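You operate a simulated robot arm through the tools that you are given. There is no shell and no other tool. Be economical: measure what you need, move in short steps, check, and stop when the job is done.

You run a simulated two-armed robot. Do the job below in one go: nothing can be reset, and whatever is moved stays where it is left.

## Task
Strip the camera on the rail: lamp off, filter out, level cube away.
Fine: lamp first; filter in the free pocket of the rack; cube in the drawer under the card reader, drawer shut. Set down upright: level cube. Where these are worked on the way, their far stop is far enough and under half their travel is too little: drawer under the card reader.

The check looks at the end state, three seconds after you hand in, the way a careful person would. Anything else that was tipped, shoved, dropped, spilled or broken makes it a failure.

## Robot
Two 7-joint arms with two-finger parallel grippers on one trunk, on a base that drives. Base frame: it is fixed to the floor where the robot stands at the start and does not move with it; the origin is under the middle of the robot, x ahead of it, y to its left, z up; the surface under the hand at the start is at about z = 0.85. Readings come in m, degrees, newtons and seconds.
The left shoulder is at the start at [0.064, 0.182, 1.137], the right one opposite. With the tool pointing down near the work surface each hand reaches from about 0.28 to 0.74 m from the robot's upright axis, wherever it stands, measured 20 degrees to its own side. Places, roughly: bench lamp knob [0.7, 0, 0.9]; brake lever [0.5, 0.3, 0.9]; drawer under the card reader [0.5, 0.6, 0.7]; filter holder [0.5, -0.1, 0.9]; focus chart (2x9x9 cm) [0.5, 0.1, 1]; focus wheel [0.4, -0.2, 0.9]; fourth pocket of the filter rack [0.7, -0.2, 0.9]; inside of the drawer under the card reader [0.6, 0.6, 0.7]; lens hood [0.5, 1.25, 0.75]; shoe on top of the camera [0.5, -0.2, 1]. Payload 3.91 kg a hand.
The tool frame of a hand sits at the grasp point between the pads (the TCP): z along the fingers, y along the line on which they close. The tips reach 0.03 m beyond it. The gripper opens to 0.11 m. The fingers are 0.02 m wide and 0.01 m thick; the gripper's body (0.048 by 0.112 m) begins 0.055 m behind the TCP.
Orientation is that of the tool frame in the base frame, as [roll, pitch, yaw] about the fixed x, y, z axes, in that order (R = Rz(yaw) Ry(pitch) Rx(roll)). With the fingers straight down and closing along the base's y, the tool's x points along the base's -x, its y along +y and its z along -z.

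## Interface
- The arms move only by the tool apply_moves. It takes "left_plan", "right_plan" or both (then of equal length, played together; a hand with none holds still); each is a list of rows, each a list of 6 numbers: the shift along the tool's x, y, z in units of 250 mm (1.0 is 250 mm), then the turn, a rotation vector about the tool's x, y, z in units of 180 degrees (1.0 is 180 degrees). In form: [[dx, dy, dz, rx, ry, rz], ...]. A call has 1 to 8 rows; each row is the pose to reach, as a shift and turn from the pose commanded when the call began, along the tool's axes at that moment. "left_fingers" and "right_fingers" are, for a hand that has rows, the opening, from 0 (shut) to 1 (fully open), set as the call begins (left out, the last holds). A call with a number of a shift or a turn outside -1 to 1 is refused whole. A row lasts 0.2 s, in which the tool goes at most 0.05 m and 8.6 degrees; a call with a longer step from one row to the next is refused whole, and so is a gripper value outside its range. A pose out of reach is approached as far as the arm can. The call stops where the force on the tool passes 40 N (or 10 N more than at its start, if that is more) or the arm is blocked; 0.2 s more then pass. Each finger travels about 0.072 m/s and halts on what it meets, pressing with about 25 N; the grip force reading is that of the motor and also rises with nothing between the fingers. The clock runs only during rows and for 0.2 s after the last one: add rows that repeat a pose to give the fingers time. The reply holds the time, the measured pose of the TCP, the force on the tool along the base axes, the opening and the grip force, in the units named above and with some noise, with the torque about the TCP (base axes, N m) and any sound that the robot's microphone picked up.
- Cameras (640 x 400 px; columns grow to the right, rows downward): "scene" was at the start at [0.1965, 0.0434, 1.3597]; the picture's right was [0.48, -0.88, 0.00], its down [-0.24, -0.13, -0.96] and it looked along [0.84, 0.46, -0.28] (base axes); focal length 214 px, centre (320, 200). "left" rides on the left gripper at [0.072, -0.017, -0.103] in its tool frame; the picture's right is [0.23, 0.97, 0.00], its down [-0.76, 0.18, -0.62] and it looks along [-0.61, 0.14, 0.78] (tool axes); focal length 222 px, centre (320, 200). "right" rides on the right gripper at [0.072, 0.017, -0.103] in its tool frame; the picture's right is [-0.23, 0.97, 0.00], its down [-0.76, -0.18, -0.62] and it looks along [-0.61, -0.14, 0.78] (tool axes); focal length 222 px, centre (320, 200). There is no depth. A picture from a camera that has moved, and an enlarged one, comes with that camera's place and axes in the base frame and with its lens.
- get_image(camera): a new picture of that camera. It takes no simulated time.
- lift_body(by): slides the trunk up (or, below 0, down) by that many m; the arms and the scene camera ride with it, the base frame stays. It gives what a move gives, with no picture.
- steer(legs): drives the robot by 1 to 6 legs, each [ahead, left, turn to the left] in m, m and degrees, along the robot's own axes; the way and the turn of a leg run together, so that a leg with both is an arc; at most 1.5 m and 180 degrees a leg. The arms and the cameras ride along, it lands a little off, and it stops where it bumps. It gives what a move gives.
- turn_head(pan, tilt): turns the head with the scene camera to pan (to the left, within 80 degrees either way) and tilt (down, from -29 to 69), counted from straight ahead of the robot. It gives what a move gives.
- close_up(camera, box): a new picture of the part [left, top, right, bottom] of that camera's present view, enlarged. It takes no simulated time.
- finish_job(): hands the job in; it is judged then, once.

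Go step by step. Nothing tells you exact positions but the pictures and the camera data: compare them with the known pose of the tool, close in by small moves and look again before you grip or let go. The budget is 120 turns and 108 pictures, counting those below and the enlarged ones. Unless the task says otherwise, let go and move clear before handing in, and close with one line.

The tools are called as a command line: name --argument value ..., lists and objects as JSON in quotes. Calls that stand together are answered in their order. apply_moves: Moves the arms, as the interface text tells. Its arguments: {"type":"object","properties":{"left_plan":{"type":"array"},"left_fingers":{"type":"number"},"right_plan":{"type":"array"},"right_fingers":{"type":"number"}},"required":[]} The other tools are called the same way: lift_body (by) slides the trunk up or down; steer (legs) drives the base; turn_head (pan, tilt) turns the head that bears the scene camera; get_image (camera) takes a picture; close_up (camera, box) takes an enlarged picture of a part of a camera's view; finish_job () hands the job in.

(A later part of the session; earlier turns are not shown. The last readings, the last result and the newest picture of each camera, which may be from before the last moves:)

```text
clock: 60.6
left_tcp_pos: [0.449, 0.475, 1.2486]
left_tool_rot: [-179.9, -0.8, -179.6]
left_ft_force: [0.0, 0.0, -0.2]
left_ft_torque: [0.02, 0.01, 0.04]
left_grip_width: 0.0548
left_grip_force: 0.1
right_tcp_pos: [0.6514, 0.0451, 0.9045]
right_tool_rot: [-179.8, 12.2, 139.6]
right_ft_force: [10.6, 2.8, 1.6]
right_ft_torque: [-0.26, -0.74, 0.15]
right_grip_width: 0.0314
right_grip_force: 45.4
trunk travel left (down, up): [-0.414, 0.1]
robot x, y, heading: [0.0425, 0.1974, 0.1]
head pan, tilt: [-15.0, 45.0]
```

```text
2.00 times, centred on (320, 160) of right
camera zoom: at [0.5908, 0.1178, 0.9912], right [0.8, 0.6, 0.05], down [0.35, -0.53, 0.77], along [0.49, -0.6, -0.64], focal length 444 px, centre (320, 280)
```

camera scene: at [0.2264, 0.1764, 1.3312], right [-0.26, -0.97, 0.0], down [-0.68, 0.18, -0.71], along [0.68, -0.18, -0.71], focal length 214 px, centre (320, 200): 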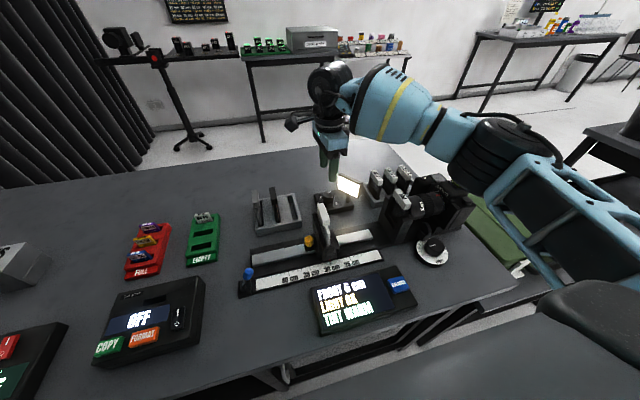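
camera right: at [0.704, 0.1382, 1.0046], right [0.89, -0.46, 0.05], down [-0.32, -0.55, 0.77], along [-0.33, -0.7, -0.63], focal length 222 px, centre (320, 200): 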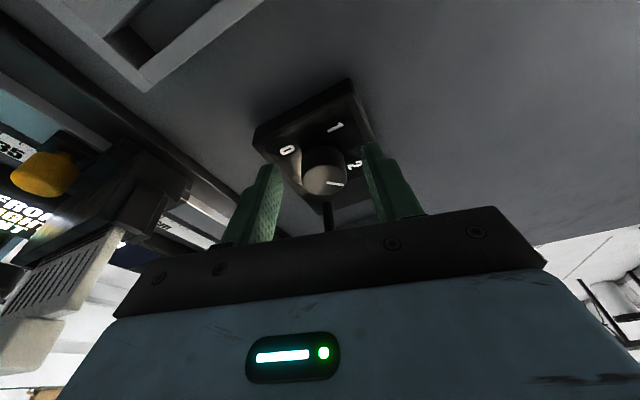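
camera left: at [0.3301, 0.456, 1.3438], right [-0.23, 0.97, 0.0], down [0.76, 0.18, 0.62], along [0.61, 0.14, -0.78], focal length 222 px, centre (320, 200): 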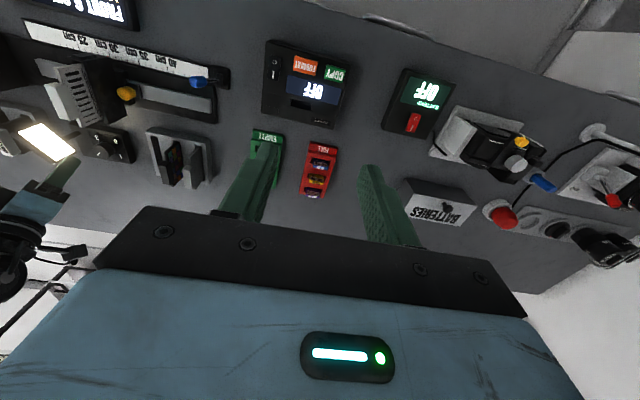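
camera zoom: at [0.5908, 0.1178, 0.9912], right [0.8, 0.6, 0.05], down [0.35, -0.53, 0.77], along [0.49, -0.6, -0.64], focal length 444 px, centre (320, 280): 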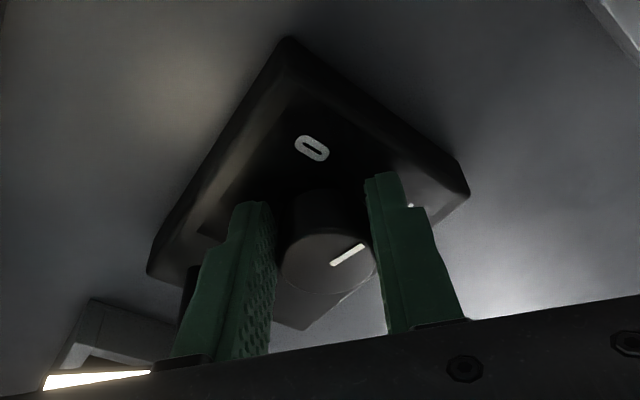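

Pointer about two thirds of the way. Again open, lift and turn back.

apply_moves --right_plan '[[0, 0, 0, 0, 0, 0], [0, 0, -0.05, 0, 0, 0], [0, 0, -0.1, 0, 0, 0], [-0.0005, 0.0074, -0.1, 0.0102, 0, 0.0461], [-0.0021, 0.0146, -0.1, 0.0203, 0, 0.0923], [-0.0048, 0.0215, -0.1, 0.0305, 0, 0.1384], [-0.0084, 0.028, -0.1, 0.0406, 0, 0.1845], [-0.0128, 0.0338, -0.1, 0.0508, 0, 0.2307]]' --right_fingers 0.48

apply_moves --right_plan '[[0, 0.01, 0, 0.0086, 0, 0.0389], [0.001, 0.018, 0, 0.0171, 0, 0.0778], [0.002, 0.027, 0, 0.0257, 0, 0.1167], [0.002, 0.027, 0.05, 0.0257, 0, 0.1167], [0.002, 0.027, 0.1, 0.0257, 0, 0.1167], [0.002, 0.027, 0.1, 0.0257, 0, 0.1167]]'

close_up --camera "right" --box '[160, 60, 480, 260]'

```text
clock: 62.4
left_tcp_pos: [0.4474, 0.4726, 1.2488]
left_tool_rot: [-180.0, -0.7, -179.7]
left_ft_force: [0.3, -0.2, 0.5]
left_ft_torque: [-0.01, -0.03, 0.0]
left_grip_width: 0.055
left_grip_force: 0.1
right_tcp_pos: [0.6534, 0.0513, 0.9292]
right_tool_rot: [-179.8, 12.5, 96.8]
right_ft_force: [-0.8, -0.2, 0.6]
right_ft_torque: [-0.01, -0.01, 0.01]
right_grip_width: 0.0528
right_grip_force: 0.0
trunk travel left (down, up): [-0.414, 0.1]
robot x, y, heading: [0.0378, 0.1962, 0.0]
head pan, tilt: [-15.0, 45.0]
```

```text
clock: 63.8
left_tcp_pos: [0.446, 0.4727, 1.2488]
left_tool_rot: [-179.9, -0.6, -179.8]
left_ft_force: [-1.3, -0.6, 0.8]
left_ft_torque: [0.0, 0.02, -0.02]
left_grip_width: 0.0549
left_grip_force: 0.1
right_tcp_pos: [0.6591, 0.0482, 0.9046]
right_tool_rot: [-179.8, 12.4, 75.4]
right_ft_force: [-0.1, 0.9, 0.4]
right_ft_torque: [0.0, 0.01, 0.01]
right_grip_width: 0.0526
right_grip_force: 0.1
trunk travel left (down, up): [-0.414, 0.1]
robot x, y, heading: [0.0403, 0.2014, 0.1]
head pan, tilt: [-15.0, 45.0]
```

```text
2.00 times, centred on (320, 160) of right
camera zoom: at [0.6999, 0.1346, 0.9915], right [0.89, -0.46, 0.05], down [-0.32, -0.55, 0.77], along [-0.33, -0.7, -0.63], focal length 444 px, centre (320, 280)
```

zoom: 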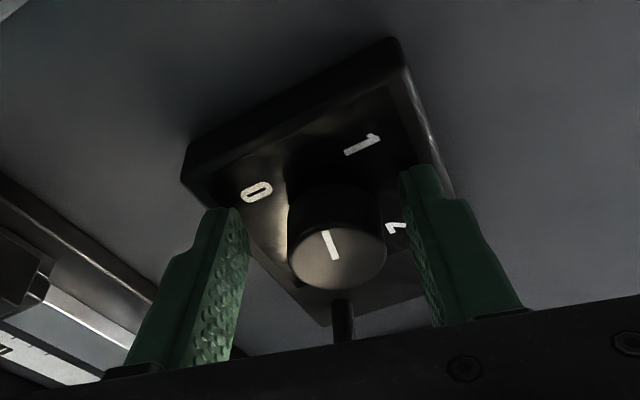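

The pointer is at about 77°; another 60° brings it to 0. I shift 3 mm, grip and turn.

apply_moves --right_plan '[[0, 0.011, 0, 0, 0, 0], [0, 0.011, 0, 0, 0, 0]]'

apply_moves --right_plan '[[0, 0, 0, 0, 0, 0], [0, 0, 0, 0, 0, 0]]' --right_fingers 0.0

apply_moves --right_plan '[[-0.0004, -0.0065, 0, -0.009, 0, -0.0407], [-0.0017, -0.0129, 0.0004, -0.0179, 0, -0.0814], [-0.0037, -0.0191, 0.0008, -0.0269, 0, -0.1221], [-0.0065, -0.025, 0.0014, -0.0358, 0, -0.1628], [-0.0101, -0.0304, 0.0022, -0.0448, 0, -0.2035], [-0.0143, -0.0354, 0.0031, -0.0538, 0, -0.2442], [-0.0191, -0.0397, 0.0042, -0.0627, 0, -0.2849], [-0.0244, -0.0433, 0.0054, -0.0717, 0, -0.3257]]'

get_image --camera "right"

```text
clock: 64.4
left_tcp_pos: [0.4472, 0.4736, 1.2471]
left_tool_rot: [-179.9, -0.8, -179.6]
left_ft_force: [0.1, 0.7, -0.3]
left_ft_torque: [-0.02, 0.02, 0.0]
left_grip_width: 0.0552
left_grip_force: 0.1
right_tcp_pos: [0.6624, 0.0468, 0.9064]
right_tool_rot: [-179.8, 12.4, 75.4]
right_ft_force: [-0.3, 0.3, 0.6]
right_ft_torque: [-0.02, 0.01, -0.01]
right_grip_width: 0.0527
right_grip_force: 0.1
trunk travel left (down, up): [-0.414, 0.1]
robot x, y, heading: [0.0393, 0.1995, -0.2]
head pan, tilt: [-15.0, 45.0]
```

```text
clock: 65.0
left_tcp_pos: [0.4488, 0.4729, 1.2484]
left_tool_rot: [-179.8, -0.7, -179.7]
left_ft_force: [0.1, -0.7, 0.5]
left_ft_torque: [0.0, 0.02, 0.03]
left_grip_width: 0.055
left_grip_force: 0.0
right_tcp_pos: [0.6625, 0.0474, 0.9059]
right_tool_rot: [-179.8, 12.5, 75.3]
right_ft_force: [3.0, -1.0, -0.4]
right_ft_torque: [-0.05, -0.14, 0.01]
right_grip_width: 0.0314
right_grip_force: 44.9
trunk travel left (down, up): [-0.414, 0.1]
robot x, y, heading: [0.037, 0.2018, -0.0]
head pan, tilt: [-15.0, 45.0]
```

```text
clock: 66.8
left_tcp_pos: [0.446, 0.4712, 1.2479]
left_tool_rot: [-179.8, -0.7, -179.7]
left_ft_force: [0.1, -0.5, 1.0]
left_ft_torque: [0.05, 0.03, -0.03]
left_grip_width: 0.0551
left_grip_force: 0.1
right_tcp_pos: [0.6504, 0.0444, 0.9041]
right_tool_rot: [-180.0, 12.1, 135.5]
right_ft_force: [1.4, 0.4, 3.6]
right_ft_torque: [0.34, 0.01, -0.6]
right_grip_width: 0.0314
right_grip_force: 44.7
trunk travel left (down, up): [-0.414, 0.1]
robot x, y, heading: [0.0404, 0.1999, -0.0]
head pan, tilt: [-15.0, 45.0]
```

```text
48 pictures are left
camera right: at [0.5972, 0.1219, 0.9919], right [0.84, 0.54, 0.05], down [0.31, -0.56, 0.77], along [0.44, -0.63, -0.64], focal length 222 px, centre (320, 200)
```

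right: 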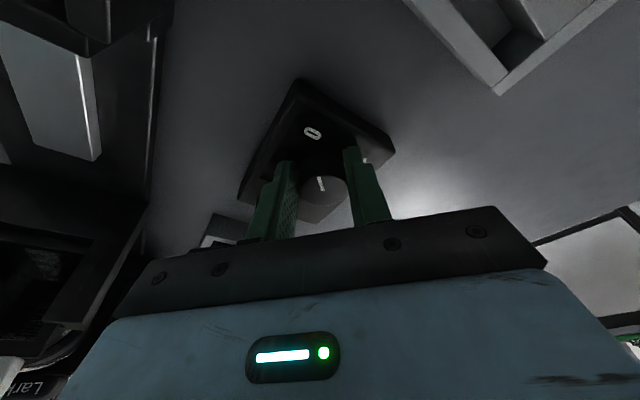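

A resisting torque says the knob reached its end stop, pointing at 0. I release, lift away and check the lamp.

apply_moves --right_plan '[[0, 0, 0, 0, 0, 0], [0, 0, -0.06, 0, 0, 0], [0.0, 0, -0.16, 0, 0, 0], [0, 0, -0.32, 0, 0.02, 0], [0, 0, -0.5, 0, 0.04, 0], [0, 0, -0.66, 0, 0.067, 0]]' --right_fingers 0.48

get_image --camera "right"

get_image --camera "scene"

```text
clock: 68.2
left_tcp_pos: [0.4466, 0.4734, 1.2482]
left_tool_rot: [-179.9, -0.8, -179.6]
left_ft_force: [-0.8, 0.0, -0.6]
left_ft_torque: [-0.03, 0.02, 0.0]
left_grip_width: 0.0549
left_grip_force: 0.2
right_tcp_pos: [0.6235, 0.0685, 1.0653]
right_tool_rot: [-179.8, 0.2, 135.5]
right_ft_force: [0.4, 0.2, -0.3]
right_ft_torque: [0.0, 0.02, 0.0]
right_grip_width: 0.0529
right_grip_force: 0.0
trunk travel left (down, up): [-0.414, 0.1]
robot x, y, heading: [0.0389, 0.1991, -0.1]
head pan, tilt: [-15.0, 45.0]
```

```text
47 pictures are left
camera right: at [0.5838, 0.1327, 1.1694], right [0.84, 0.53, 0.0], down [0.42, -0.66, 0.63], along [0.33, -0.53, -0.78], focal length 222 px, centre (320, 200)
```

right: 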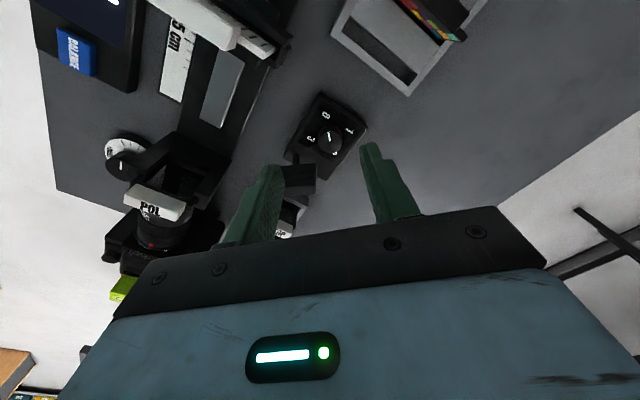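

```text
46 pictures are left
camera scene: at [0.2261, 0.1766, 1.3313], right [-0.26, -0.97, 0.0], down [-0.68, 0.18, -0.71], along [0.68, -0.18, -0.71], focal length 214 px, centre (320, 200)
```

scene: 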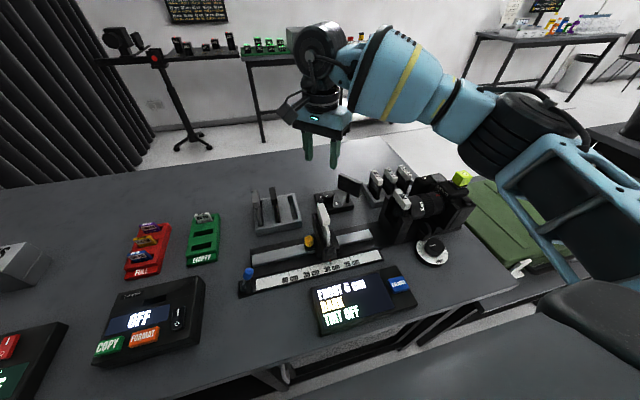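

The display reads DARK / TINT OFF: the lamp is off. Next the filter: I raise and straighten the right hand and drive back to the right.

apply_moves --right_plan '[[0, 0, -0.09, 0, 0, -0.041], [0, 0, -0.18, 0, 0, -0.082], [0, 0, -0.27, 0, 0, -0.123], [0, 0, -0.36, 0, 0, -0.164], [0, 0, -0.42, 0, 0, -0.206], [0, 0, -0.44, 0, 0, -0.247]]' --right_fingers 1.0

steer --legs '[[0, -0.2, 0]]'

get_image --camera "right"

```text
clock: 69.6
left_tcp_pos: [0.4473, 0.4731, 1.2485]
left_tool_rot: [-179.9, -0.8, -179.7]
left_ft_force: [0.1, 0.1, 0.4]
left_ft_torque: [0.01, 0.01, -0.04]
left_grip_width: 0.0553
left_grip_force: 0.1
right_tcp_pos: [0.626, 0.0688, 1.1765]
right_tool_rot: [-179.8, 0.1, -180.0]
right_ft_force: [0.1, 0.2, 0.5]
right_ft_torque: [-0.02, 0.01, 0.0]
right_grip_width: 0.1099
right_grip_force: 0.0
trunk travel left (down, up): [-0.414, 0.1]
robot x, y, heading: [0.0393, 0.1969, -0.0]
head pan, tilt: [-15.0, 45.0]
```

```text
clock: 72.0
left_tcp_pos: [0.447, 0.2759, 1.2486]
left_tool_rot: [-179.8, -0.7, -179.8]
left_ft_force: [0.0, 0.8, -0.9]
left_ft_torque: [0.0, 0.03, 0.02]
left_grip_width: 0.055
left_grip_force: 0.1
right_tcp_pos: [0.6254, -0.1271, 1.1763]
right_tool_rot: [-179.7, 0.1, 179.8]
right_ft_force: [0.1, -0.2, 0.3]
right_ft_torque: [-0.01, -0.02, -0.02]
right_grip_width: 0.11
right_grip_force: 0.1
trunk travel left (down, up): [-0.414, 0.1]
robot x, y, heading: [0.0417, 0.0032, -0.2]
head pan, tilt: [-15.0, 45.0]
```

```text
45 pictures are left
camera right: at [0.5527, -0.1095, 1.2804], right [0.23, 0.97, 0.0], down [0.76, -0.18, 0.62], along [0.61, -0.15, -0.78], focal length 222 px, centre (320, 200)
```

right: 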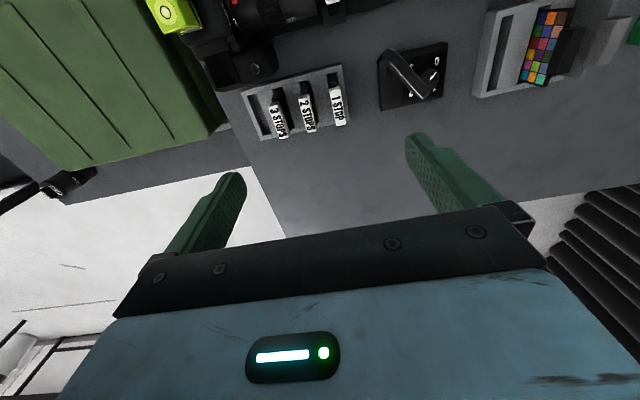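

close_up --camera "right" --box '[225, 50, 365, 150]'

turn_head --pan -20 --tilt 45

get_image --camera "scene"

```text
4.00 times, centred on (295, 100) of right
camera zoom: at [0.5527, -0.1095, 1.2804], right [0.23, 0.97, 0.0], down [0.76, -0.18, 0.62], along [0.61, -0.15, -0.78], focal length 888 px, centre (420, 600)
```

zoom: 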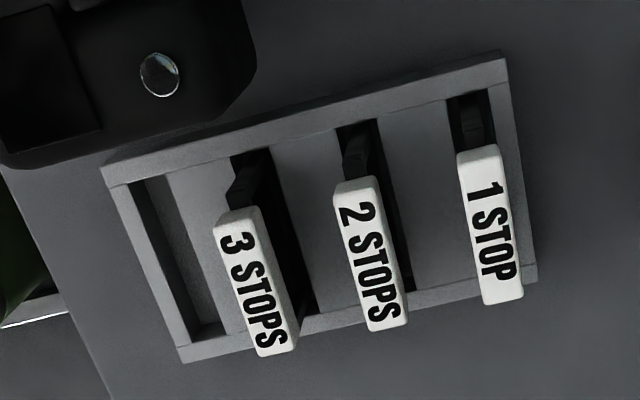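

```text
clock: 72.6
left_tcp_pos: [0.4462, 0.277, 1.2489]
left_tool_rot: [-179.9, -0.7, -179.8]
left_ft_force: [-0.9, -0.4, -0.2]
left_ft_torque: [-0.01, 0.0, 0.01]
left_grip_width: 0.0551
left_grip_force: 0.1
right_tcp_pos: [0.6251, -0.1284, 1.1765]
right_tool_rot: [-179.9, 0.1, 179.8]
right_ft_force: [-0.3, 0.6, 0.0]
right_ft_torque: [0.03, 0.0, -0.03]
right_grip_width: 0.1098
right_grip_force: 0.1
trunk travel left (down, up): [-0.414, 0.1]
robot x, y, heading: [0.0398, 0.0029, -0.1]
head pan, tilt: [-20.0, 45.0]
```

```text
43 pictures are left
camera scene: at [0.2238, -0.0269, 1.3312], right [-0.34, -0.94, 0.0], down [-0.66, 0.24, -0.71], along [0.66, -0.24, -0.71], focal length 214 px, centre (320, 200)
```

scene: 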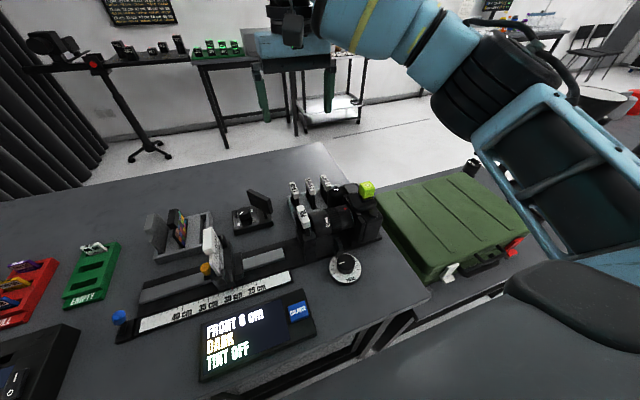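

The free pocket is the rack's right end (y ≈ −0.245), pitch about 0.047. The POL tab is at about [0.513, −0.095, top 0.977]. I bring the right hand over the POL filter.

apply_moves --right_plan '[[0.12, 0.04, 0.06, 0, 0, 0], [0.24, 0.08, 0.14, 0, 0, 0], [0.36, 0.11, 0.24, 0, 0, 0], [0.448, 0.132, 0.36, 0, 0, 0], [0.448, 0.132, 0.44, 0, 0, 0], [0.448, 0.132, 0.44, 0, 0, 0]]' --right_fingers 0.55

get_image --camera "right"

close_up --camera "scene" --box '[220, 120, 420, 270]'

```text
clock: 74.0
left_tcp_pos: [0.4471, 0.2755, 1.2485]
left_tool_rot: [-179.9, -0.7, -179.8]
left_ft_force: [0.7, -0.1, -0.6]
left_ft_torque: [0.0, -0.02, 0.03]
left_grip_width: 0.0552
left_grip_force: 0.1
right_tcp_pos: [0.5138, -0.0934, 1.065]
right_tool_rot: [-179.8, 0.0, 179.7]
right_ft_force: [-0.9, 0.2, 1.0]
right_ft_torque: [-0.01, -0.01, 0.02]
right_grip_width: 0.0604
right_grip_force: 0.0
trunk travel left (down, up): [-0.414, 0.1]
robot x, y, heading: [0.0408, 0.0036, -0.1]
head pan, tilt: [-20.0, 45.0]
```

```text
42 pictures are left
camera right: at [0.4412, -0.0758, 1.1696], right [0.23, 0.97, 0.0], down [0.76, -0.18, 0.63], along [0.61, -0.15, -0.78], focal length 222 px, centre (320, 200)
```

right: 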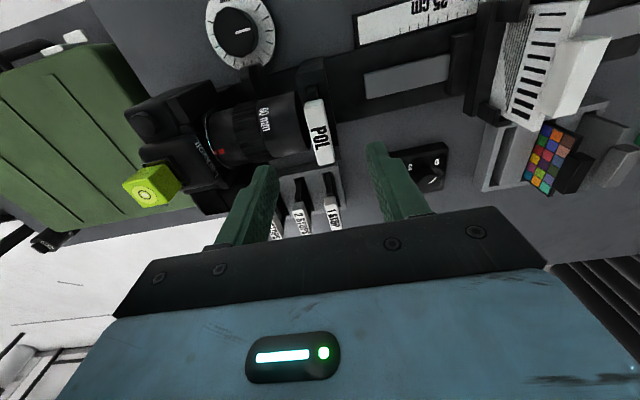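

```text
2.67 times, centred on (320, 195) of scene
camera zoom: at [0.2236, -0.0267, 1.3313], right [-0.34, -0.94, 0.0], down [-0.66, 0.24, -0.71], along [0.66, -0.24, -0.71], focal length 572 px, centre (320, 213)
```

zoom: 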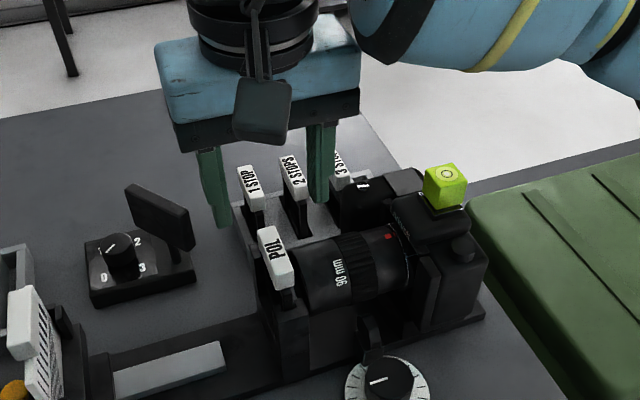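

The POL tab lies between the fingers. I narrow the fingers a bit and lower to tips at about z 0.967.

apply_moves --right_plan '[[0, -0.01, 0.08, 0, 0, 0], [0, -0.012, 0.16, 0, 0, 0], [0, -0.012, 0.23, 0, 0, 0], [0, -0.012, 0.272, 0, 0, 0], [0, -0.012, 0.272, 0, 0, 0]]' --right_fingers 0.38

close_up --camera "right" --box '[200, 60, 440, 210]'

close_up --camera "scene" --box '[260, 160, 400, 260]'

```text
clock: 75.2
left_tcp_pos: [0.446, 0.2754, 1.2486]
left_tool_rot: [-179.9, -0.7, -179.8]
left_ft_force: [-1.2, -0.1, 0.0]
left_ft_torque: [-0.04, -0.02, -0.01]
left_grip_width: 0.0549
left_grip_force: 0.0
right_tcp_pos: [0.5148, -0.097, 0.999]
right_tool_rot: [-179.9, 0.3, 179.9]
right_ft_force: [1.1, -0.4, 15.5]
right_ft_torque: [-0.34, -0.01, 0.11]
right_grip_width: 0.0424
right_grip_force: 0.5
trunk travel left (down, up): [-0.414, 0.1]
robot x, y, heading: [0.039, 0.0038, -0.2]
head pan, tilt: [-20.0, 45.0]
```

```text
2.67 times, centred on (320, 135) of right
camera zoom: at [0.4419, -0.0794, 1.1037], right [0.23, 0.97, 0.0], down [0.76, -0.18, 0.63], along [0.61, -0.15, -0.78], focal length 592 px, centre (320, 373)
```

zoom: 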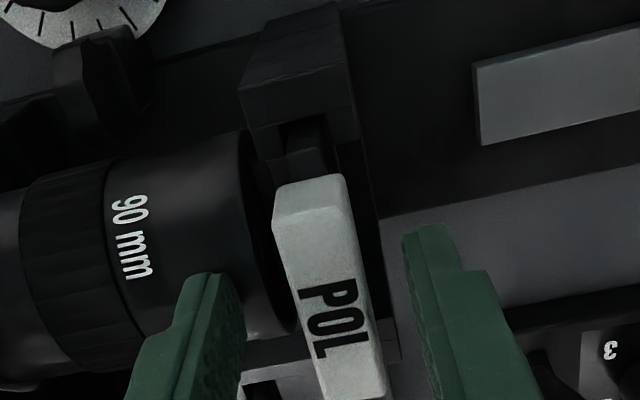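

```text
4.00 times, centred on (330, 210) of scene
camera zoom: at [0.2229, -0.0266, 1.3316], right [-0.34, -0.94, 0.0], down [-0.66, 0.24, -0.71], along [0.66, -0.24, -0.71], focal length 858 px, centre (280, 160)
```

zoom: 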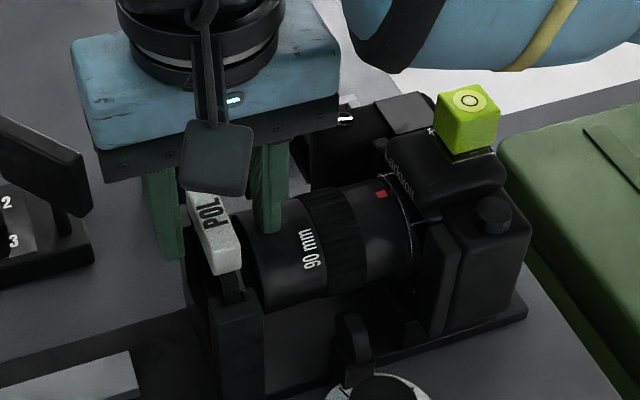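

The right-hand finger sits on top of the lens (15 N). I raise 3 mm and close on the upper part of the tab.

apply_moves --right_plan '[[0, 0, -0.01, 0, 0, 0], [0, 0, -0.01, 0, 0, 0]]'

apply_moves --right_plan '[[0, 0, 0, 0, 0, 0], [0, 0, 0, 0, 0, 0], [0, 0, 0, 0, 0, 0]]' --right_fingers 0.0

close_up --camera "right" --box '[200, 60, 440, 210]'

```text
clock: 75.8
left_tcp_pos: [0.4465, 0.2767, 1.2495]
left_tool_rot: [-179.9, -0.8, -179.8]
left_ft_force: [-0.4, 0.5, -0.3]
left_ft_torque: [-0.04, -0.03, -0.02]
left_grip_width: 0.0549
left_grip_force: 0.0
right_tcp_pos: [0.5144, -0.0982, 0.9991]
right_tool_rot: [-179.8, 0.0, 179.8]
right_ft_force: [2.9, 0.8, 1.7]
right_ft_torque: [-0.04, -0.13, 0.06]
right_grip_width: 0.042
right_grip_force: 0.0
trunk travel left (down, up): [-0.414, 0.1]
robot x, y, heading: [0.0396, 0.0027, -0.2]
head pan, tilt: [-20.0, 45.0]
```

```text
clock: 76.6
left_tcp_pos: [0.4465, 0.2758, 1.2478]
left_tool_rot: [-179.8, -0.7, -179.8]
left_ft_force: [0.0, 0.7, -0.2]
left_ft_torque: [-0.02, -0.01, -0.03]
left_grip_width: 0.055
left_grip_force: 0.0
right_tcp_pos: [0.5141, -0.0963, 0.9992]
right_tool_rot: [-179.7, -0.1, 179.9]
right_ft_force: [-1.9, 8.3, -1.5]
right_ft_torque: [0.35, 0.07, 0.01]
right_grip_width: 0.0151
right_grip_force: 25.2
trunk travel left (down, up): [-0.414, 0.1]
robot x, y, heading: [0.0375, 0.0026, -0.1]
head pan, tilt: [-20.0, 45.0]
```

```text
2.67 times, centred on (320, 135) of right
camera zoom: at [0.4419, -0.078, 1.1047], right [0.23, 0.97, 0.0], down [0.76, -0.18, 0.62], along [0.61, -0.14, -0.78], focal length 592 px, centre (320, 373)
```

zoom: 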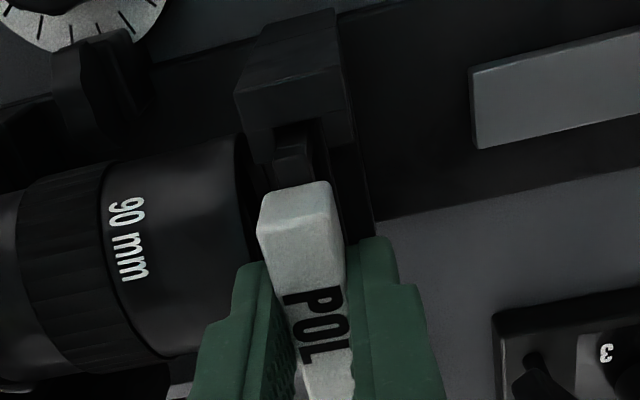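

Gripped at 15 mm. I relieve the 8 N side force by 2 mm and pull the filter slowly up.

apply_moves --right_plan '[[0, 0.01, 0, 0, 0, 0], [0, 0.01, -0.03, 0, 0, 0], [0, 0.01, -0.08, 0, 0, 0], [0, 0.01, -0.14, 0, 0, 0]]'

close_up --camera "scene" --box '[260, 140, 400, 240]'

```text
clock: 77.6
left_tcp_pos: [0.4465, 0.2764, 1.2481]
left_tool_rot: [-179.8, -0.6, -179.8]
left_ft_force: [0.3, -0.3, -0.3]
left_ft_torque: [0.01, 0.0, 0.01]
left_grip_width: 0.055
left_grip_force: 0.1
right_tcp_pos: [0.515, -0.096, 1.0362]
right_tool_rot: [-179.8, 0.1, 179.8]
right_ft_force: [-0.3, 1.3, 0.0]
right_ft_torque: [0.1, -0.08, 0.01]
right_grip_width: 0.0148
right_grip_force: 24.7
trunk travel left (down, up): [-0.414, 0.1]
robot x, y, heading: [0.0405, 0.0033, -0.2]
head pan, tilt: [-20.0, 45.0]
```

```text
4.00 times, centred on (330, 190) of scene
camera zoom: at [0.2238, -0.0265, 1.3313], right [-0.34, -0.94, 0.0], down [-0.66, 0.24, -0.71], along [0.66, -0.24, -0.71], focal length 858 px, centre (280, 240)
```

zoom: 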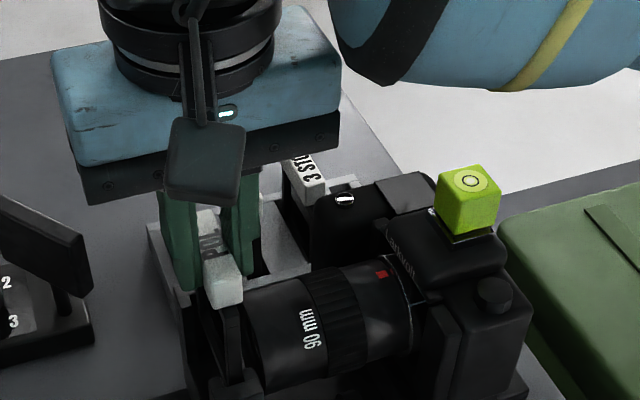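

The filter slides out freely. I lift it well clear, go forward, then right to above the free pocket.

apply_moves --right_plan '[[0, 0, -0.19, 0, 0, 0], [0, 0, -0.36, 0, 0, 0], [-0.18, 0, -0.36, 0, 0, 0], [-0.36, 0, -0.36, 0, 0, 0], [-0.53, 0, -0.36, 0, 0, 0], [-0.56, -0.18, -0.36, 0, 0, 0], [-0.56, -0.37, -0.36, 0, 0, 0], [-0.56, -0.55, -0.36, 0, 0, 0]]'

get_image --camera "right"

get_image --camera "scene"

```text
clock: 79.4
left_tcp_pos: [0.447, 0.2756, 1.2497]
left_tool_rot: [-179.9, -0.7, -179.8]
left_ft_force: [0.6, -0.3, -0.3]
left_ft_torque: [0.02, 0.04, -0.01]
left_grip_width: 0.055
left_grip_force: 0.1
right_tcp_pos: [0.6544, -0.2371, 1.1248]
right_tool_rot: [-179.8, 0.0, 179.9]
right_ft_force: [0.6, -0.1, -0.1]
right_ft_torque: [0.0, 0.01, 0.0]
right_grip_width: 0.015
right_grip_force: 25.1
trunk travel left (down, up): [-0.414, 0.1]
robot x, y, heading: [0.0423, 0.0056, -0.2]
head pan, tilt: [-20.0, 45.0]
```

```text
36 pictures are left
camera right: at [0.5814, -0.2187, 1.2288], right [0.23, 0.97, 0.0], down [0.76, -0.18, 0.62], along [0.61, -0.14, -0.78], focal length 222 px, centre (320, 200)
```

right: 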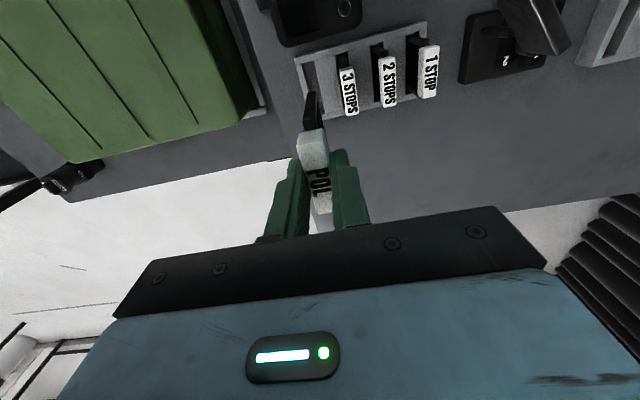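

```text
35 pictures are left
camera scene: at [0.2237, -0.028, 1.3312], right [-0.34, -0.94, 0.0], down [-0.66, 0.24, -0.71], along [0.66, -0.24, -0.71], focal length 214 px, centre (320, 200)
```

scene: 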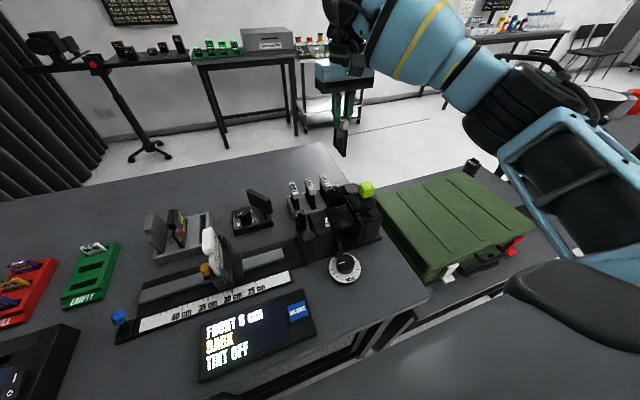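

close_up --camera "right" --box '[270, 20, 450, 220]'

```text
2.00 times, centred on (360, 120) of right
camera zoom: at [0.5814, -0.2187, 1.2288], right [0.23, 0.97, 0.0], down [0.76, -0.18, 0.62], along [0.61, -0.14, -0.78], focal length 444 px, centre (240, 360)
```

zoom: 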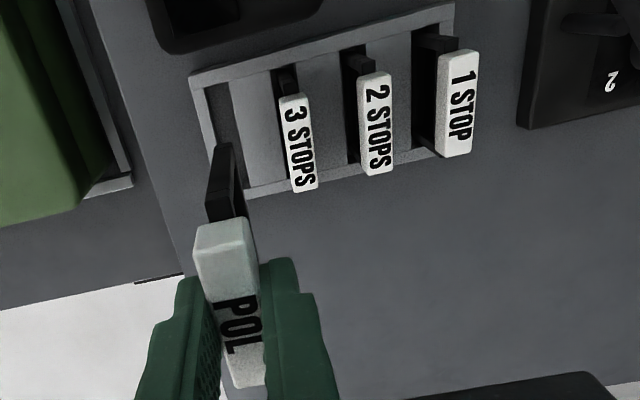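

Cross-checking two views: tabs seat at x 0.651, pitch 0.0447, top z ≈ 0.944, so the free pocket is at y ≈ −0.243. I align and lower until the filter's foot is just above the rack.

apply_moves --right_plan '[[0.014, -0.024, 0.1, 0, 0, 0], [0.014, -0.024, 0.2, 0, 0, 0], [0.014, -0.024, 0.3, 0, 0, 0], [0.014, -0.024, 0.34, 0, 0, 0], [0.014, -0.024, 0.34, 0, 0, 0]]'

close_up --camera "right" --box '[230, 40, 470, 190]'

close_up --camera "scene" --box '[270, 100, 410, 200]'

```text
clock: 80.6
left_tcp_pos: [0.4469, 0.2752, 1.2484]
left_tool_rot: [-179.8, -0.7, -179.8]
left_ft_force: [1.1, -0.3, -0.6]
left_ft_torque: [-0.01, -0.03, 0.01]
left_grip_width: 0.0548
left_grip_force: 0.0
right_tcp_pos: [0.6509, -0.24, 1.0409]
right_tool_rot: [-179.7, 0.1, 179.8]
right_ft_force: [-1.0, 0.2, -1.7]
right_ft_torque: [0.01, 0.01, -0.01]
right_grip_width: 0.0148
right_grip_force: 24.6
trunk travel left (down, up): [-0.414, 0.1]
robot x, y, heading: [0.0395, 0.0035, 0.1]
head pan, tilt: [-20.0, 45.0]
```

```text
2.67 times, centred on (350, 115) of right
camera zoom: at [0.5778, -0.2213, 1.1452], right [0.23, 0.97, 0.0], down [0.76, -0.18, 0.62], along [0.61, -0.15, -0.78], focal length 592 px, centre (240, 427)
```

zoom: 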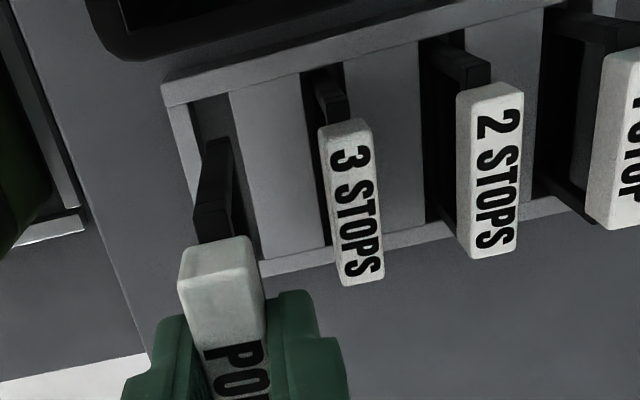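

```text
4.00 times, centred on (340, 150) of scene
camera zoom: at [0.2238, -0.0267, 1.3312], right [-0.34, -0.94, 0.0], down [-0.66, 0.24, -0.71], along [0.66, -0.24, -0.71], focal length 858 px, centre (240, 400)
```

zoom: 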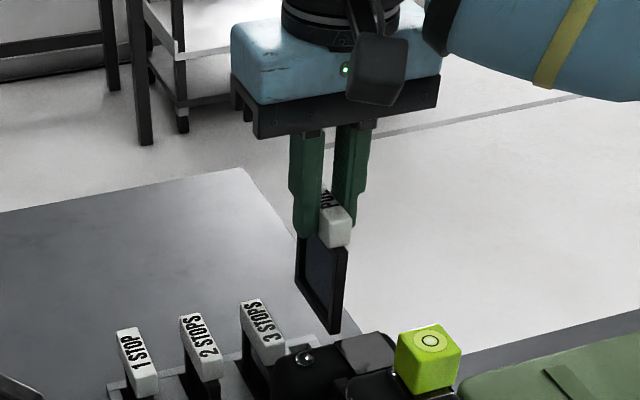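

The filter hangs straight and its foot lines up within a few mm; I shift 3 mm right and lower it into the pocket, watching the force.

apply_moves --right_plan '[[0, -0.012, 0.02, 0, 0, 0], [0, -0.012, 0.08, 0, 0, 0], [0, -0.012, 0.14, 0, 0, 0], [0, -0.012, 0.2, 0, 0, 0], [0, -0.012, 0.24, 0, 0, 0], [0, -0.012, 0.26, 0, 0, 0]]'

close_up --camera "right" --box '[230, 40, 470, 190]'

close_up --camera "scene" --box '[270, 120, 410, 220]'

```text
clock: 82.0
left_tcp_pos: [0.4477, 0.276, 1.2483]
left_tool_rot: [-179.9, -0.6, -179.7]
left_ft_force: [-0.1, 0.7, -0.2]
left_ft_torque: [-0.02, 0.0, 0.0]
left_grip_width: 0.0551
left_grip_force: 0.1
right_tcp_pos: [0.6509, -0.2431, 0.9759]
right_tool_rot: [-179.7, 0.1, 179.8]
right_ft_force: [-0.2, -0.2, -0.9]
right_ft_torque: [-0.02, -0.04, -0.02]
right_grip_width: 0.015
right_grip_force: 25.1
trunk travel left (down, up): [-0.414, 0.1]
robot x, y, heading: [0.0408, 0.0027, -0.1]
head pan, tilt: [-20.0, 45.0]
```

```text
2.67 times, centred on (350, 115) of right
camera zoom: at [0.5773, -0.2242, 1.08], right [0.23, 0.97, 0.0], down [0.76, -0.18, 0.63], along [0.61, -0.15, -0.78], focal length 592 px, centre (240, 427)
```

zoom: 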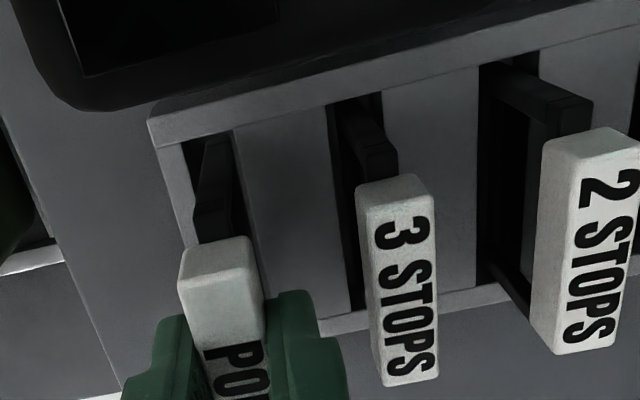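

```text
4.00 times, centred on (340, 170) of scene
camera zoom: at [0.2239, -0.0268, 1.3312], right [-0.34, -0.94, 0.0], down [-0.66, 0.24, -0.71], along [0.66, -0.24, -0.71], focal length 858 px, centre (240, 320)
```

zoom: 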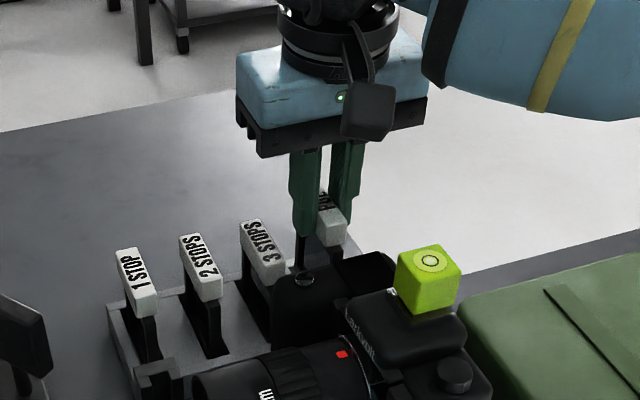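

Foot is in the pocket mouth without any force; tab still about 2 cm above its neighbours. I continue down gently.

apply_moves --right_plan '[[0, 0, 0.02, 0, 0, 0], [0, 0, 0.035, 0, 0, 0], [0, 0, 0.05, 0, 0, 0], [0, 0, 0.06, 0, 0, 0]]'

close_up --camera "scene" --box '[270, 120, 410, 220]'

```text
clock: 83.0
left_tcp_pos: [0.4464, 0.2762, 1.248]
left_tool_rot: [-180.0, -0.7, -179.8]
left_ft_force: [-0.6, -0.4, -0.5]
left_ft_torque: [0.01, -0.01, 0.03]
left_grip_width: 0.0549
left_grip_force: 0.0
right_tcp_pos: [0.6487, -0.2438, 0.9597]
right_tool_rot: [-179.8, 0.1, 179.7]
right_ft_force: [0.2, 0.6, -0.7]
right_ft_torque: [0.05, 0.02, -0.04]
right_grip_width: 0.0149
right_grip_force: 25.3
trunk travel left (down, up): [-0.414, 0.1]
robot x, y, heading: [0.0391, 0.0026, 0.0]
head pan, tilt: [-20.0, 45.0]
```

```text
4.00 times, centred on (340, 170) of scene
camera zoom: at [0.2238, -0.0268, 1.3312], right [-0.34, -0.94, 0.0], down [-0.66, 0.24, -0.71], along [0.66, -0.24, -0.71], focal length 858 px, centre (240, 320)
```

zoom: 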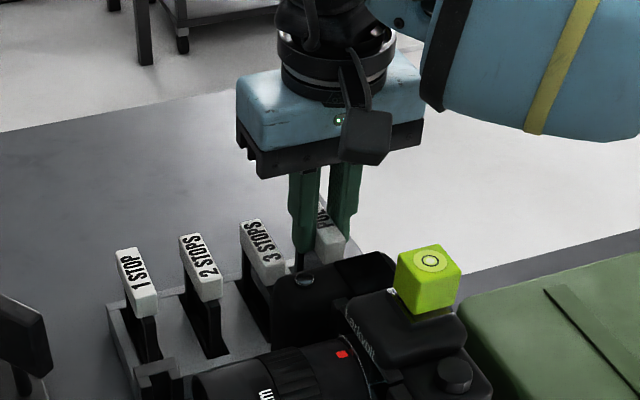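

About 6 mm more to go; I lower until it seats.

apply_moves --right_plan '[[0, 0, 0.012, 0, 0, 0], [0, 0, 0.024, 0, 0, 0], [0, 0, 0.034, 0, 0, 0], [0, 0, 0.042, 0, 0, 0], [0, 0, 0.05, 0, 0, 0]]'

```text
clock: 84.2
left_tcp_pos: [0.4466, 0.2776, 1.2492]
left_tool_rot: [-179.9, -0.7, -179.8]
left_ft_force: [-0.1, -0.2, -0.7]
left_ft_torque: [0.0, 0.02, 0.02]
left_grip_width: 0.055
left_grip_force: 0.0
right_tcp_pos: [0.6496, -0.2422, 0.9493]
right_tool_rot: [-179.8, 0.2, 179.9]
right_ft_force: [1.3, 0.8, 5.9]
right_ft_torque: [-0.07, 0.12, 0.03]
right_grip_width: 0.015
right_grip_force: 24.9
trunk travel left (down, up): [-0.414, 0.1]
robot x, y, heading: [0.0413, 0.0067, 0.1]
head pan, tilt: [-20.0, 45.0]
```

Seated with light contact. I open only a little (the neighbour tab is close) and lift off.

apply_moves --right_plan '[[0, 0, 0, 0, 0, 0], [0, 0, 0, 0, 0, 0], [0, 0, -0.1, 0, 0, 0], [0, 0, -0.26, 0, 0, 0], [0, 0, -0.44, 0, 0, 0], [0, 0, -0.6, 0, 0, 0]]' --right_fingers 0.3

close_up --camera "right" --box '[190, 0, 510, 200]'

```text
clock: 85.6
left_tcp_pos: [0.4469, 0.2761, 1.2482]
left_tool_rot: [-179.9, -0.7, -179.8]
left_ft_force: [0.0, 1.2, 0.7]
left_ft_torque: [0.02, -0.01, -0.03]
left_grip_width: 0.0549
left_grip_force: 0.1
right_tcp_pos: [0.6485, -0.2418, 1.0981]
right_tool_rot: [-179.7, 0.1, 179.9]
right_ft_force: [-0.3, -0.2, -0.4]
right_ft_torque: [-0.01, -0.03, 0.0]
right_grip_width: 0.0331
right_grip_force: 0.0
trunk travel left (down, up): [-0.414, 0.1]
robot x, y, heading: [0.0437, 0.0038, -0.2]
head pan, tilt: [-20.0, 45.0]
```

```text
2.00 times, centred on (350, 100) of right
camera zoom: at [0.5759, -0.2228, 1.2023], right [0.23, 0.97, 0.0], down [0.76, -0.18, 0.62], along [0.61, -0.15, -0.78], focal length 444 px, centre (260, 400)
```

zoom: 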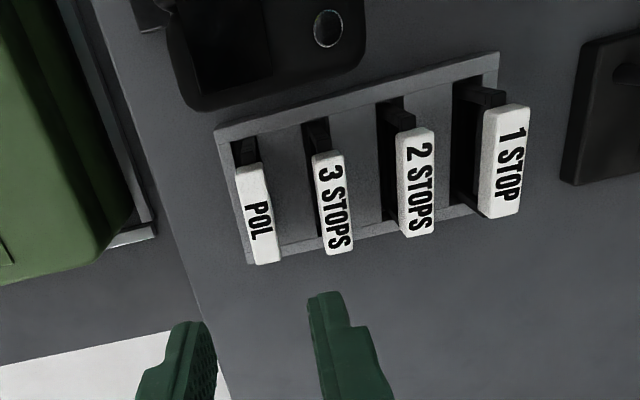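

POL sits in the fourth pocket in line with the others. Next the cube: top centre at about [0.5145, −0.240, 1.029]. I move the right hand above it.

apply_moves --right_plan '[[0.18, 0, -0.05, 0, 0, 0], [0.36, 0, -0.05, 0, 0, 0], [0.536, 0.006, -0.05, 0, 0, 0], [0.536, 0.006, 0, 0, 0, 0], [0.536, 0.006, 0, 0, 0, 0]]' --right_fingers 0.55

get_image --camera "right"

close_up --camera "scene" --box '[300, 140, 420, 240]'

```text
clock: 86.8
left_tcp_pos: [0.4467, 0.2759, 1.249]
left_tool_rot: [-179.8, -0.7, -179.8]
left_ft_force: [0.1, -1.2, -0.9]
left_ft_torque: [0.02, -0.03, -0.02]
left_grip_width: 0.0552
left_grip_force: 0.0
right_tcp_pos: [0.5158, -0.2401, 1.1003]
right_tool_rot: [-179.9, 0.1, 179.6]
right_ft_force: [0.1, 0.3, -0.4]
right_ft_torque: [0.03, 0.02, 0.02]
right_grip_width: 0.0604
right_grip_force: 0.0
trunk travel left (down, up): [-0.414, 0.1]
robot x, y, heading: [0.0377, 0.0051, -0.0]
head pan, tilt: [-20.0, 45.0]
```

```text
27 pictures are left
camera right: at [0.4422, -0.2225, 1.2032], right [0.23, 0.97, 0.0], down [0.76, -0.18, 0.63], along [0.61, -0.15, -0.78], focal length 222 px, centre (320, 200)
```

right: 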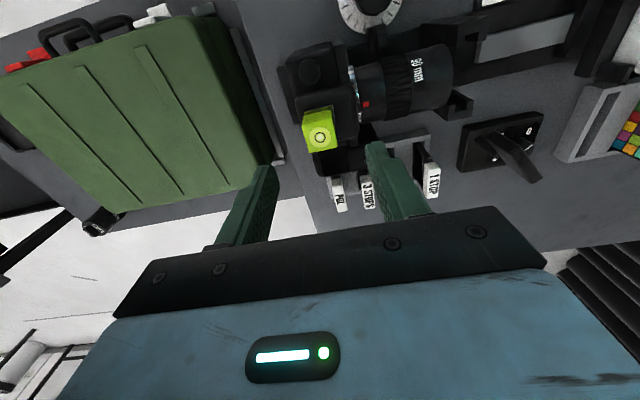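

```text
4.00 times, centred on (360, 190) of scene
camera zoom: at [0.2235, -0.0267, 1.3313], right [-0.34, -0.94, 0.0], down [-0.66, 0.24, -0.71], along [0.66, -0.24, -0.71], focal length 858 px, centre (160, 240)
```

zoom: 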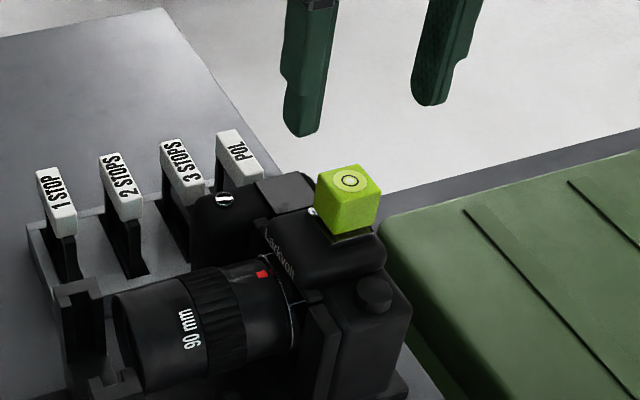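

The cube is centred between the fingers at [0.5145, −0.2414]. I descend around it and close.

apply_moves --right_plan '[[0.004, -0.005, 0.09, 0, 0, 0], [0.004, -0.005, 0.17, 0, 0, 0], [0.004, -0.005, 0.225, 0, 0, 0], [0.004, -0.005, 0.26, 0, 0, 0], [0.004, -0.005, 0.26, 0, 0, 0]]'

apply_moves --right_plan '[[0, 0, 0, 0, 0, 0], [0, 0, 0, 0, 0, 0], [0, 0, 0, 0, 0, 0]]' --right_fingers 0.0

close_up --camera "scene" --box '[300, 140, 420, 240]'

```text
clock: 88.0
left_tcp_pos: [0.4468, 0.2768, 1.2493]
left_tool_rot: [-179.8, -0.7, -179.8]
left_ft_force: [0.7, -0.3, 0.3]
left_ft_torque: [-0.01, -0.01, -0.01]
left_grip_width: 0.0553
left_grip_force: 0.1
right_tcp_pos: [0.5131, -0.2407, 1.0336]
right_tool_rot: [-179.8, 0.2, 179.8]
right_ft_force: [-1.0, 0.3, -0.1]
right_ft_torque: [0.0, -0.01, 0.02]
right_grip_width: 0.0604
right_grip_force: 0.0
trunk travel left (down, up): [-0.414, 0.1]
robot x, y, heading: [0.0403, 0.0011, -0.0]
head pan, tilt: [-20.0, 45.0]
```

```text
clock: 88.8
left_tcp_pos: [0.4464, 0.2762, 1.2481]
left_tool_rot: [-180.0, -0.6, -179.9]
left_ft_force: [-0.6, -0.4, -0.3]
left_ft_torque: [-0.01, 0.01, -0.03]
left_grip_width: 0.0549
left_grip_force: 0.1
right_tcp_pos: [0.5125, -0.2413, 1.0347]
right_tool_rot: [-179.9, 0.1, 179.9]
right_ft_force: [-0.2, 0.6, 0.0]
right_ft_torque: [0.0, -0.01, 0.01]
right_grip_width: 0.0245
right_grip_force: 25.1
trunk travel left (down, up): [-0.414, 0.1]
robot x, y, heading: [0.0374, -0.0007, -0.2]
head pan, tilt: [-20.0, 45.0]
```

```text
4.00 times, centred on (360, 190) of scene
camera zoom: at [0.2238, -0.0268, 1.3312], right [-0.34, -0.94, 0.0], down [-0.66, 0.24, -0.71], along [0.66, -0.24, -0.71], focal length 858 px, centre (160, 240)
```

zoom: 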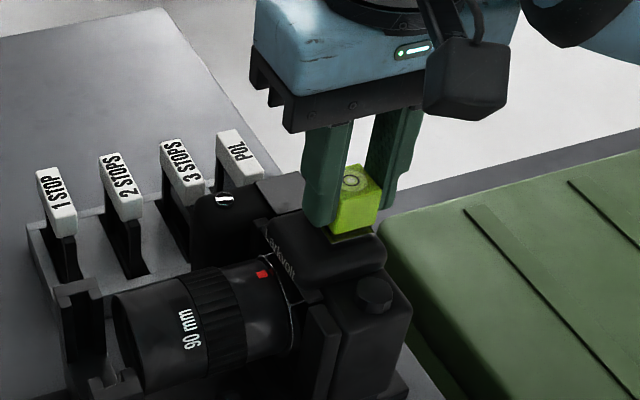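

Gripped (24.5 mm). I try a short lift and watch the force, since a shoe might hold it.

apply_moves --right_plan '[[0, 0, -0.01, 0, 0, 0], [0, 0, -0.02, 0, 0, 0], [0, 0, -0.04, 0, 0, 0]]'

close_up --camera "scene" --box '[300, 140, 420, 240]'

```text
clock: 89.6
left_tcp_pos: [0.4479, 0.2766, 1.2482]
left_tool_rot: [-179.9, -0.8, -179.7]
left_ft_force: [-0.2, 0.1, 0.4]
left_ft_torque: [-0.03, 0.01, -0.02]
left_grip_width: 0.0548
left_grip_force: 0.0
right_tcp_pos: [0.5149, -0.2418, 1.0411]
right_tool_rot: [-179.8, -0.2, 179.8]
right_ft_force: [-3.0, 0.6, -22.8]
right_ft_torque: [0.06, 0.08, 0.01]
right_grip_width: 0.025
right_grip_force: 25.0
trunk travel left (down, up): [-0.414, 0.1]
robot x, y, heading: [0.0416, 0.002, -0.0]
head pan, tilt: [-20.0, 45.0]
```

```text
4.00 times, centred on (360, 190) of scene
camera zoom: at [0.2248, -0.0274, 1.3309], right [-0.34, -0.94, 0.0], down [-0.66, 0.24, -0.71], along [0.66, -0.24, -0.71], focal length 858 px, centre (160, 240)
```

zoom: 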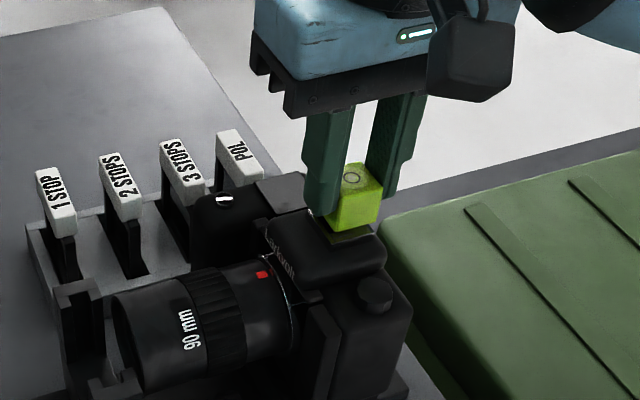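

The shoe holds it down, so it must slide out backwards (toward −y, away from the lens). I release the lift and slide it that way.

apply_moves --right_plan '[[0, 0, 0.026, 0, 0, 0], [0, -0.02, 0.026, 0, 0, 0], [0, -0.04, 0.026, 0, 0, 0], [0, -0.06, 0.026, 0, 0, 0], [0, -0.08, 0.026, 0, 0, 0]]'

close_up --camera "scene" --box '[300, 140, 420, 240]'

```text
clock: 90.8
left_tcp_pos: [0.4453, 0.2783, 1.2486]
left_tool_rot: [-179.8, -0.7, -179.8]
left_ft_force: [-0.3, -0.1, 0.2]
left_ft_torque: [0.01, 0.02, -0.04]
left_grip_width: 0.0549
left_grip_force: 0.0
right_tcp_pos: [0.5146, -0.2598, 1.0387]
right_tool_rot: [-179.9, 0.2, 179.9]
right_ft_force: [1.6, 5.8, 12.7]
right_ft_torque: [0.38, -0.07, 0.0]
right_grip_width: 0.0249
right_grip_force: 25.2
trunk travel left (down, up): [-0.414, 0.1]
robot x, y, heading: [0.0409, 0.0028, -0.3]
head pan, tilt: [-20.0, 45.0]
```

```text
4.00 times, centred on (360, 190) of scene
camera zoom: at [0.223, -0.0254, 1.3315], right [-0.34, -0.94, 0.0], down [-0.66, 0.24, -0.71], along [0.66, -0.24, -0.71], focal length 858 px, centre (160, 240)
```

zoom: 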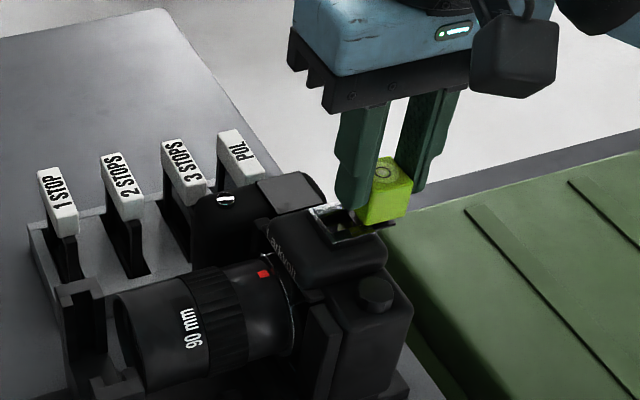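

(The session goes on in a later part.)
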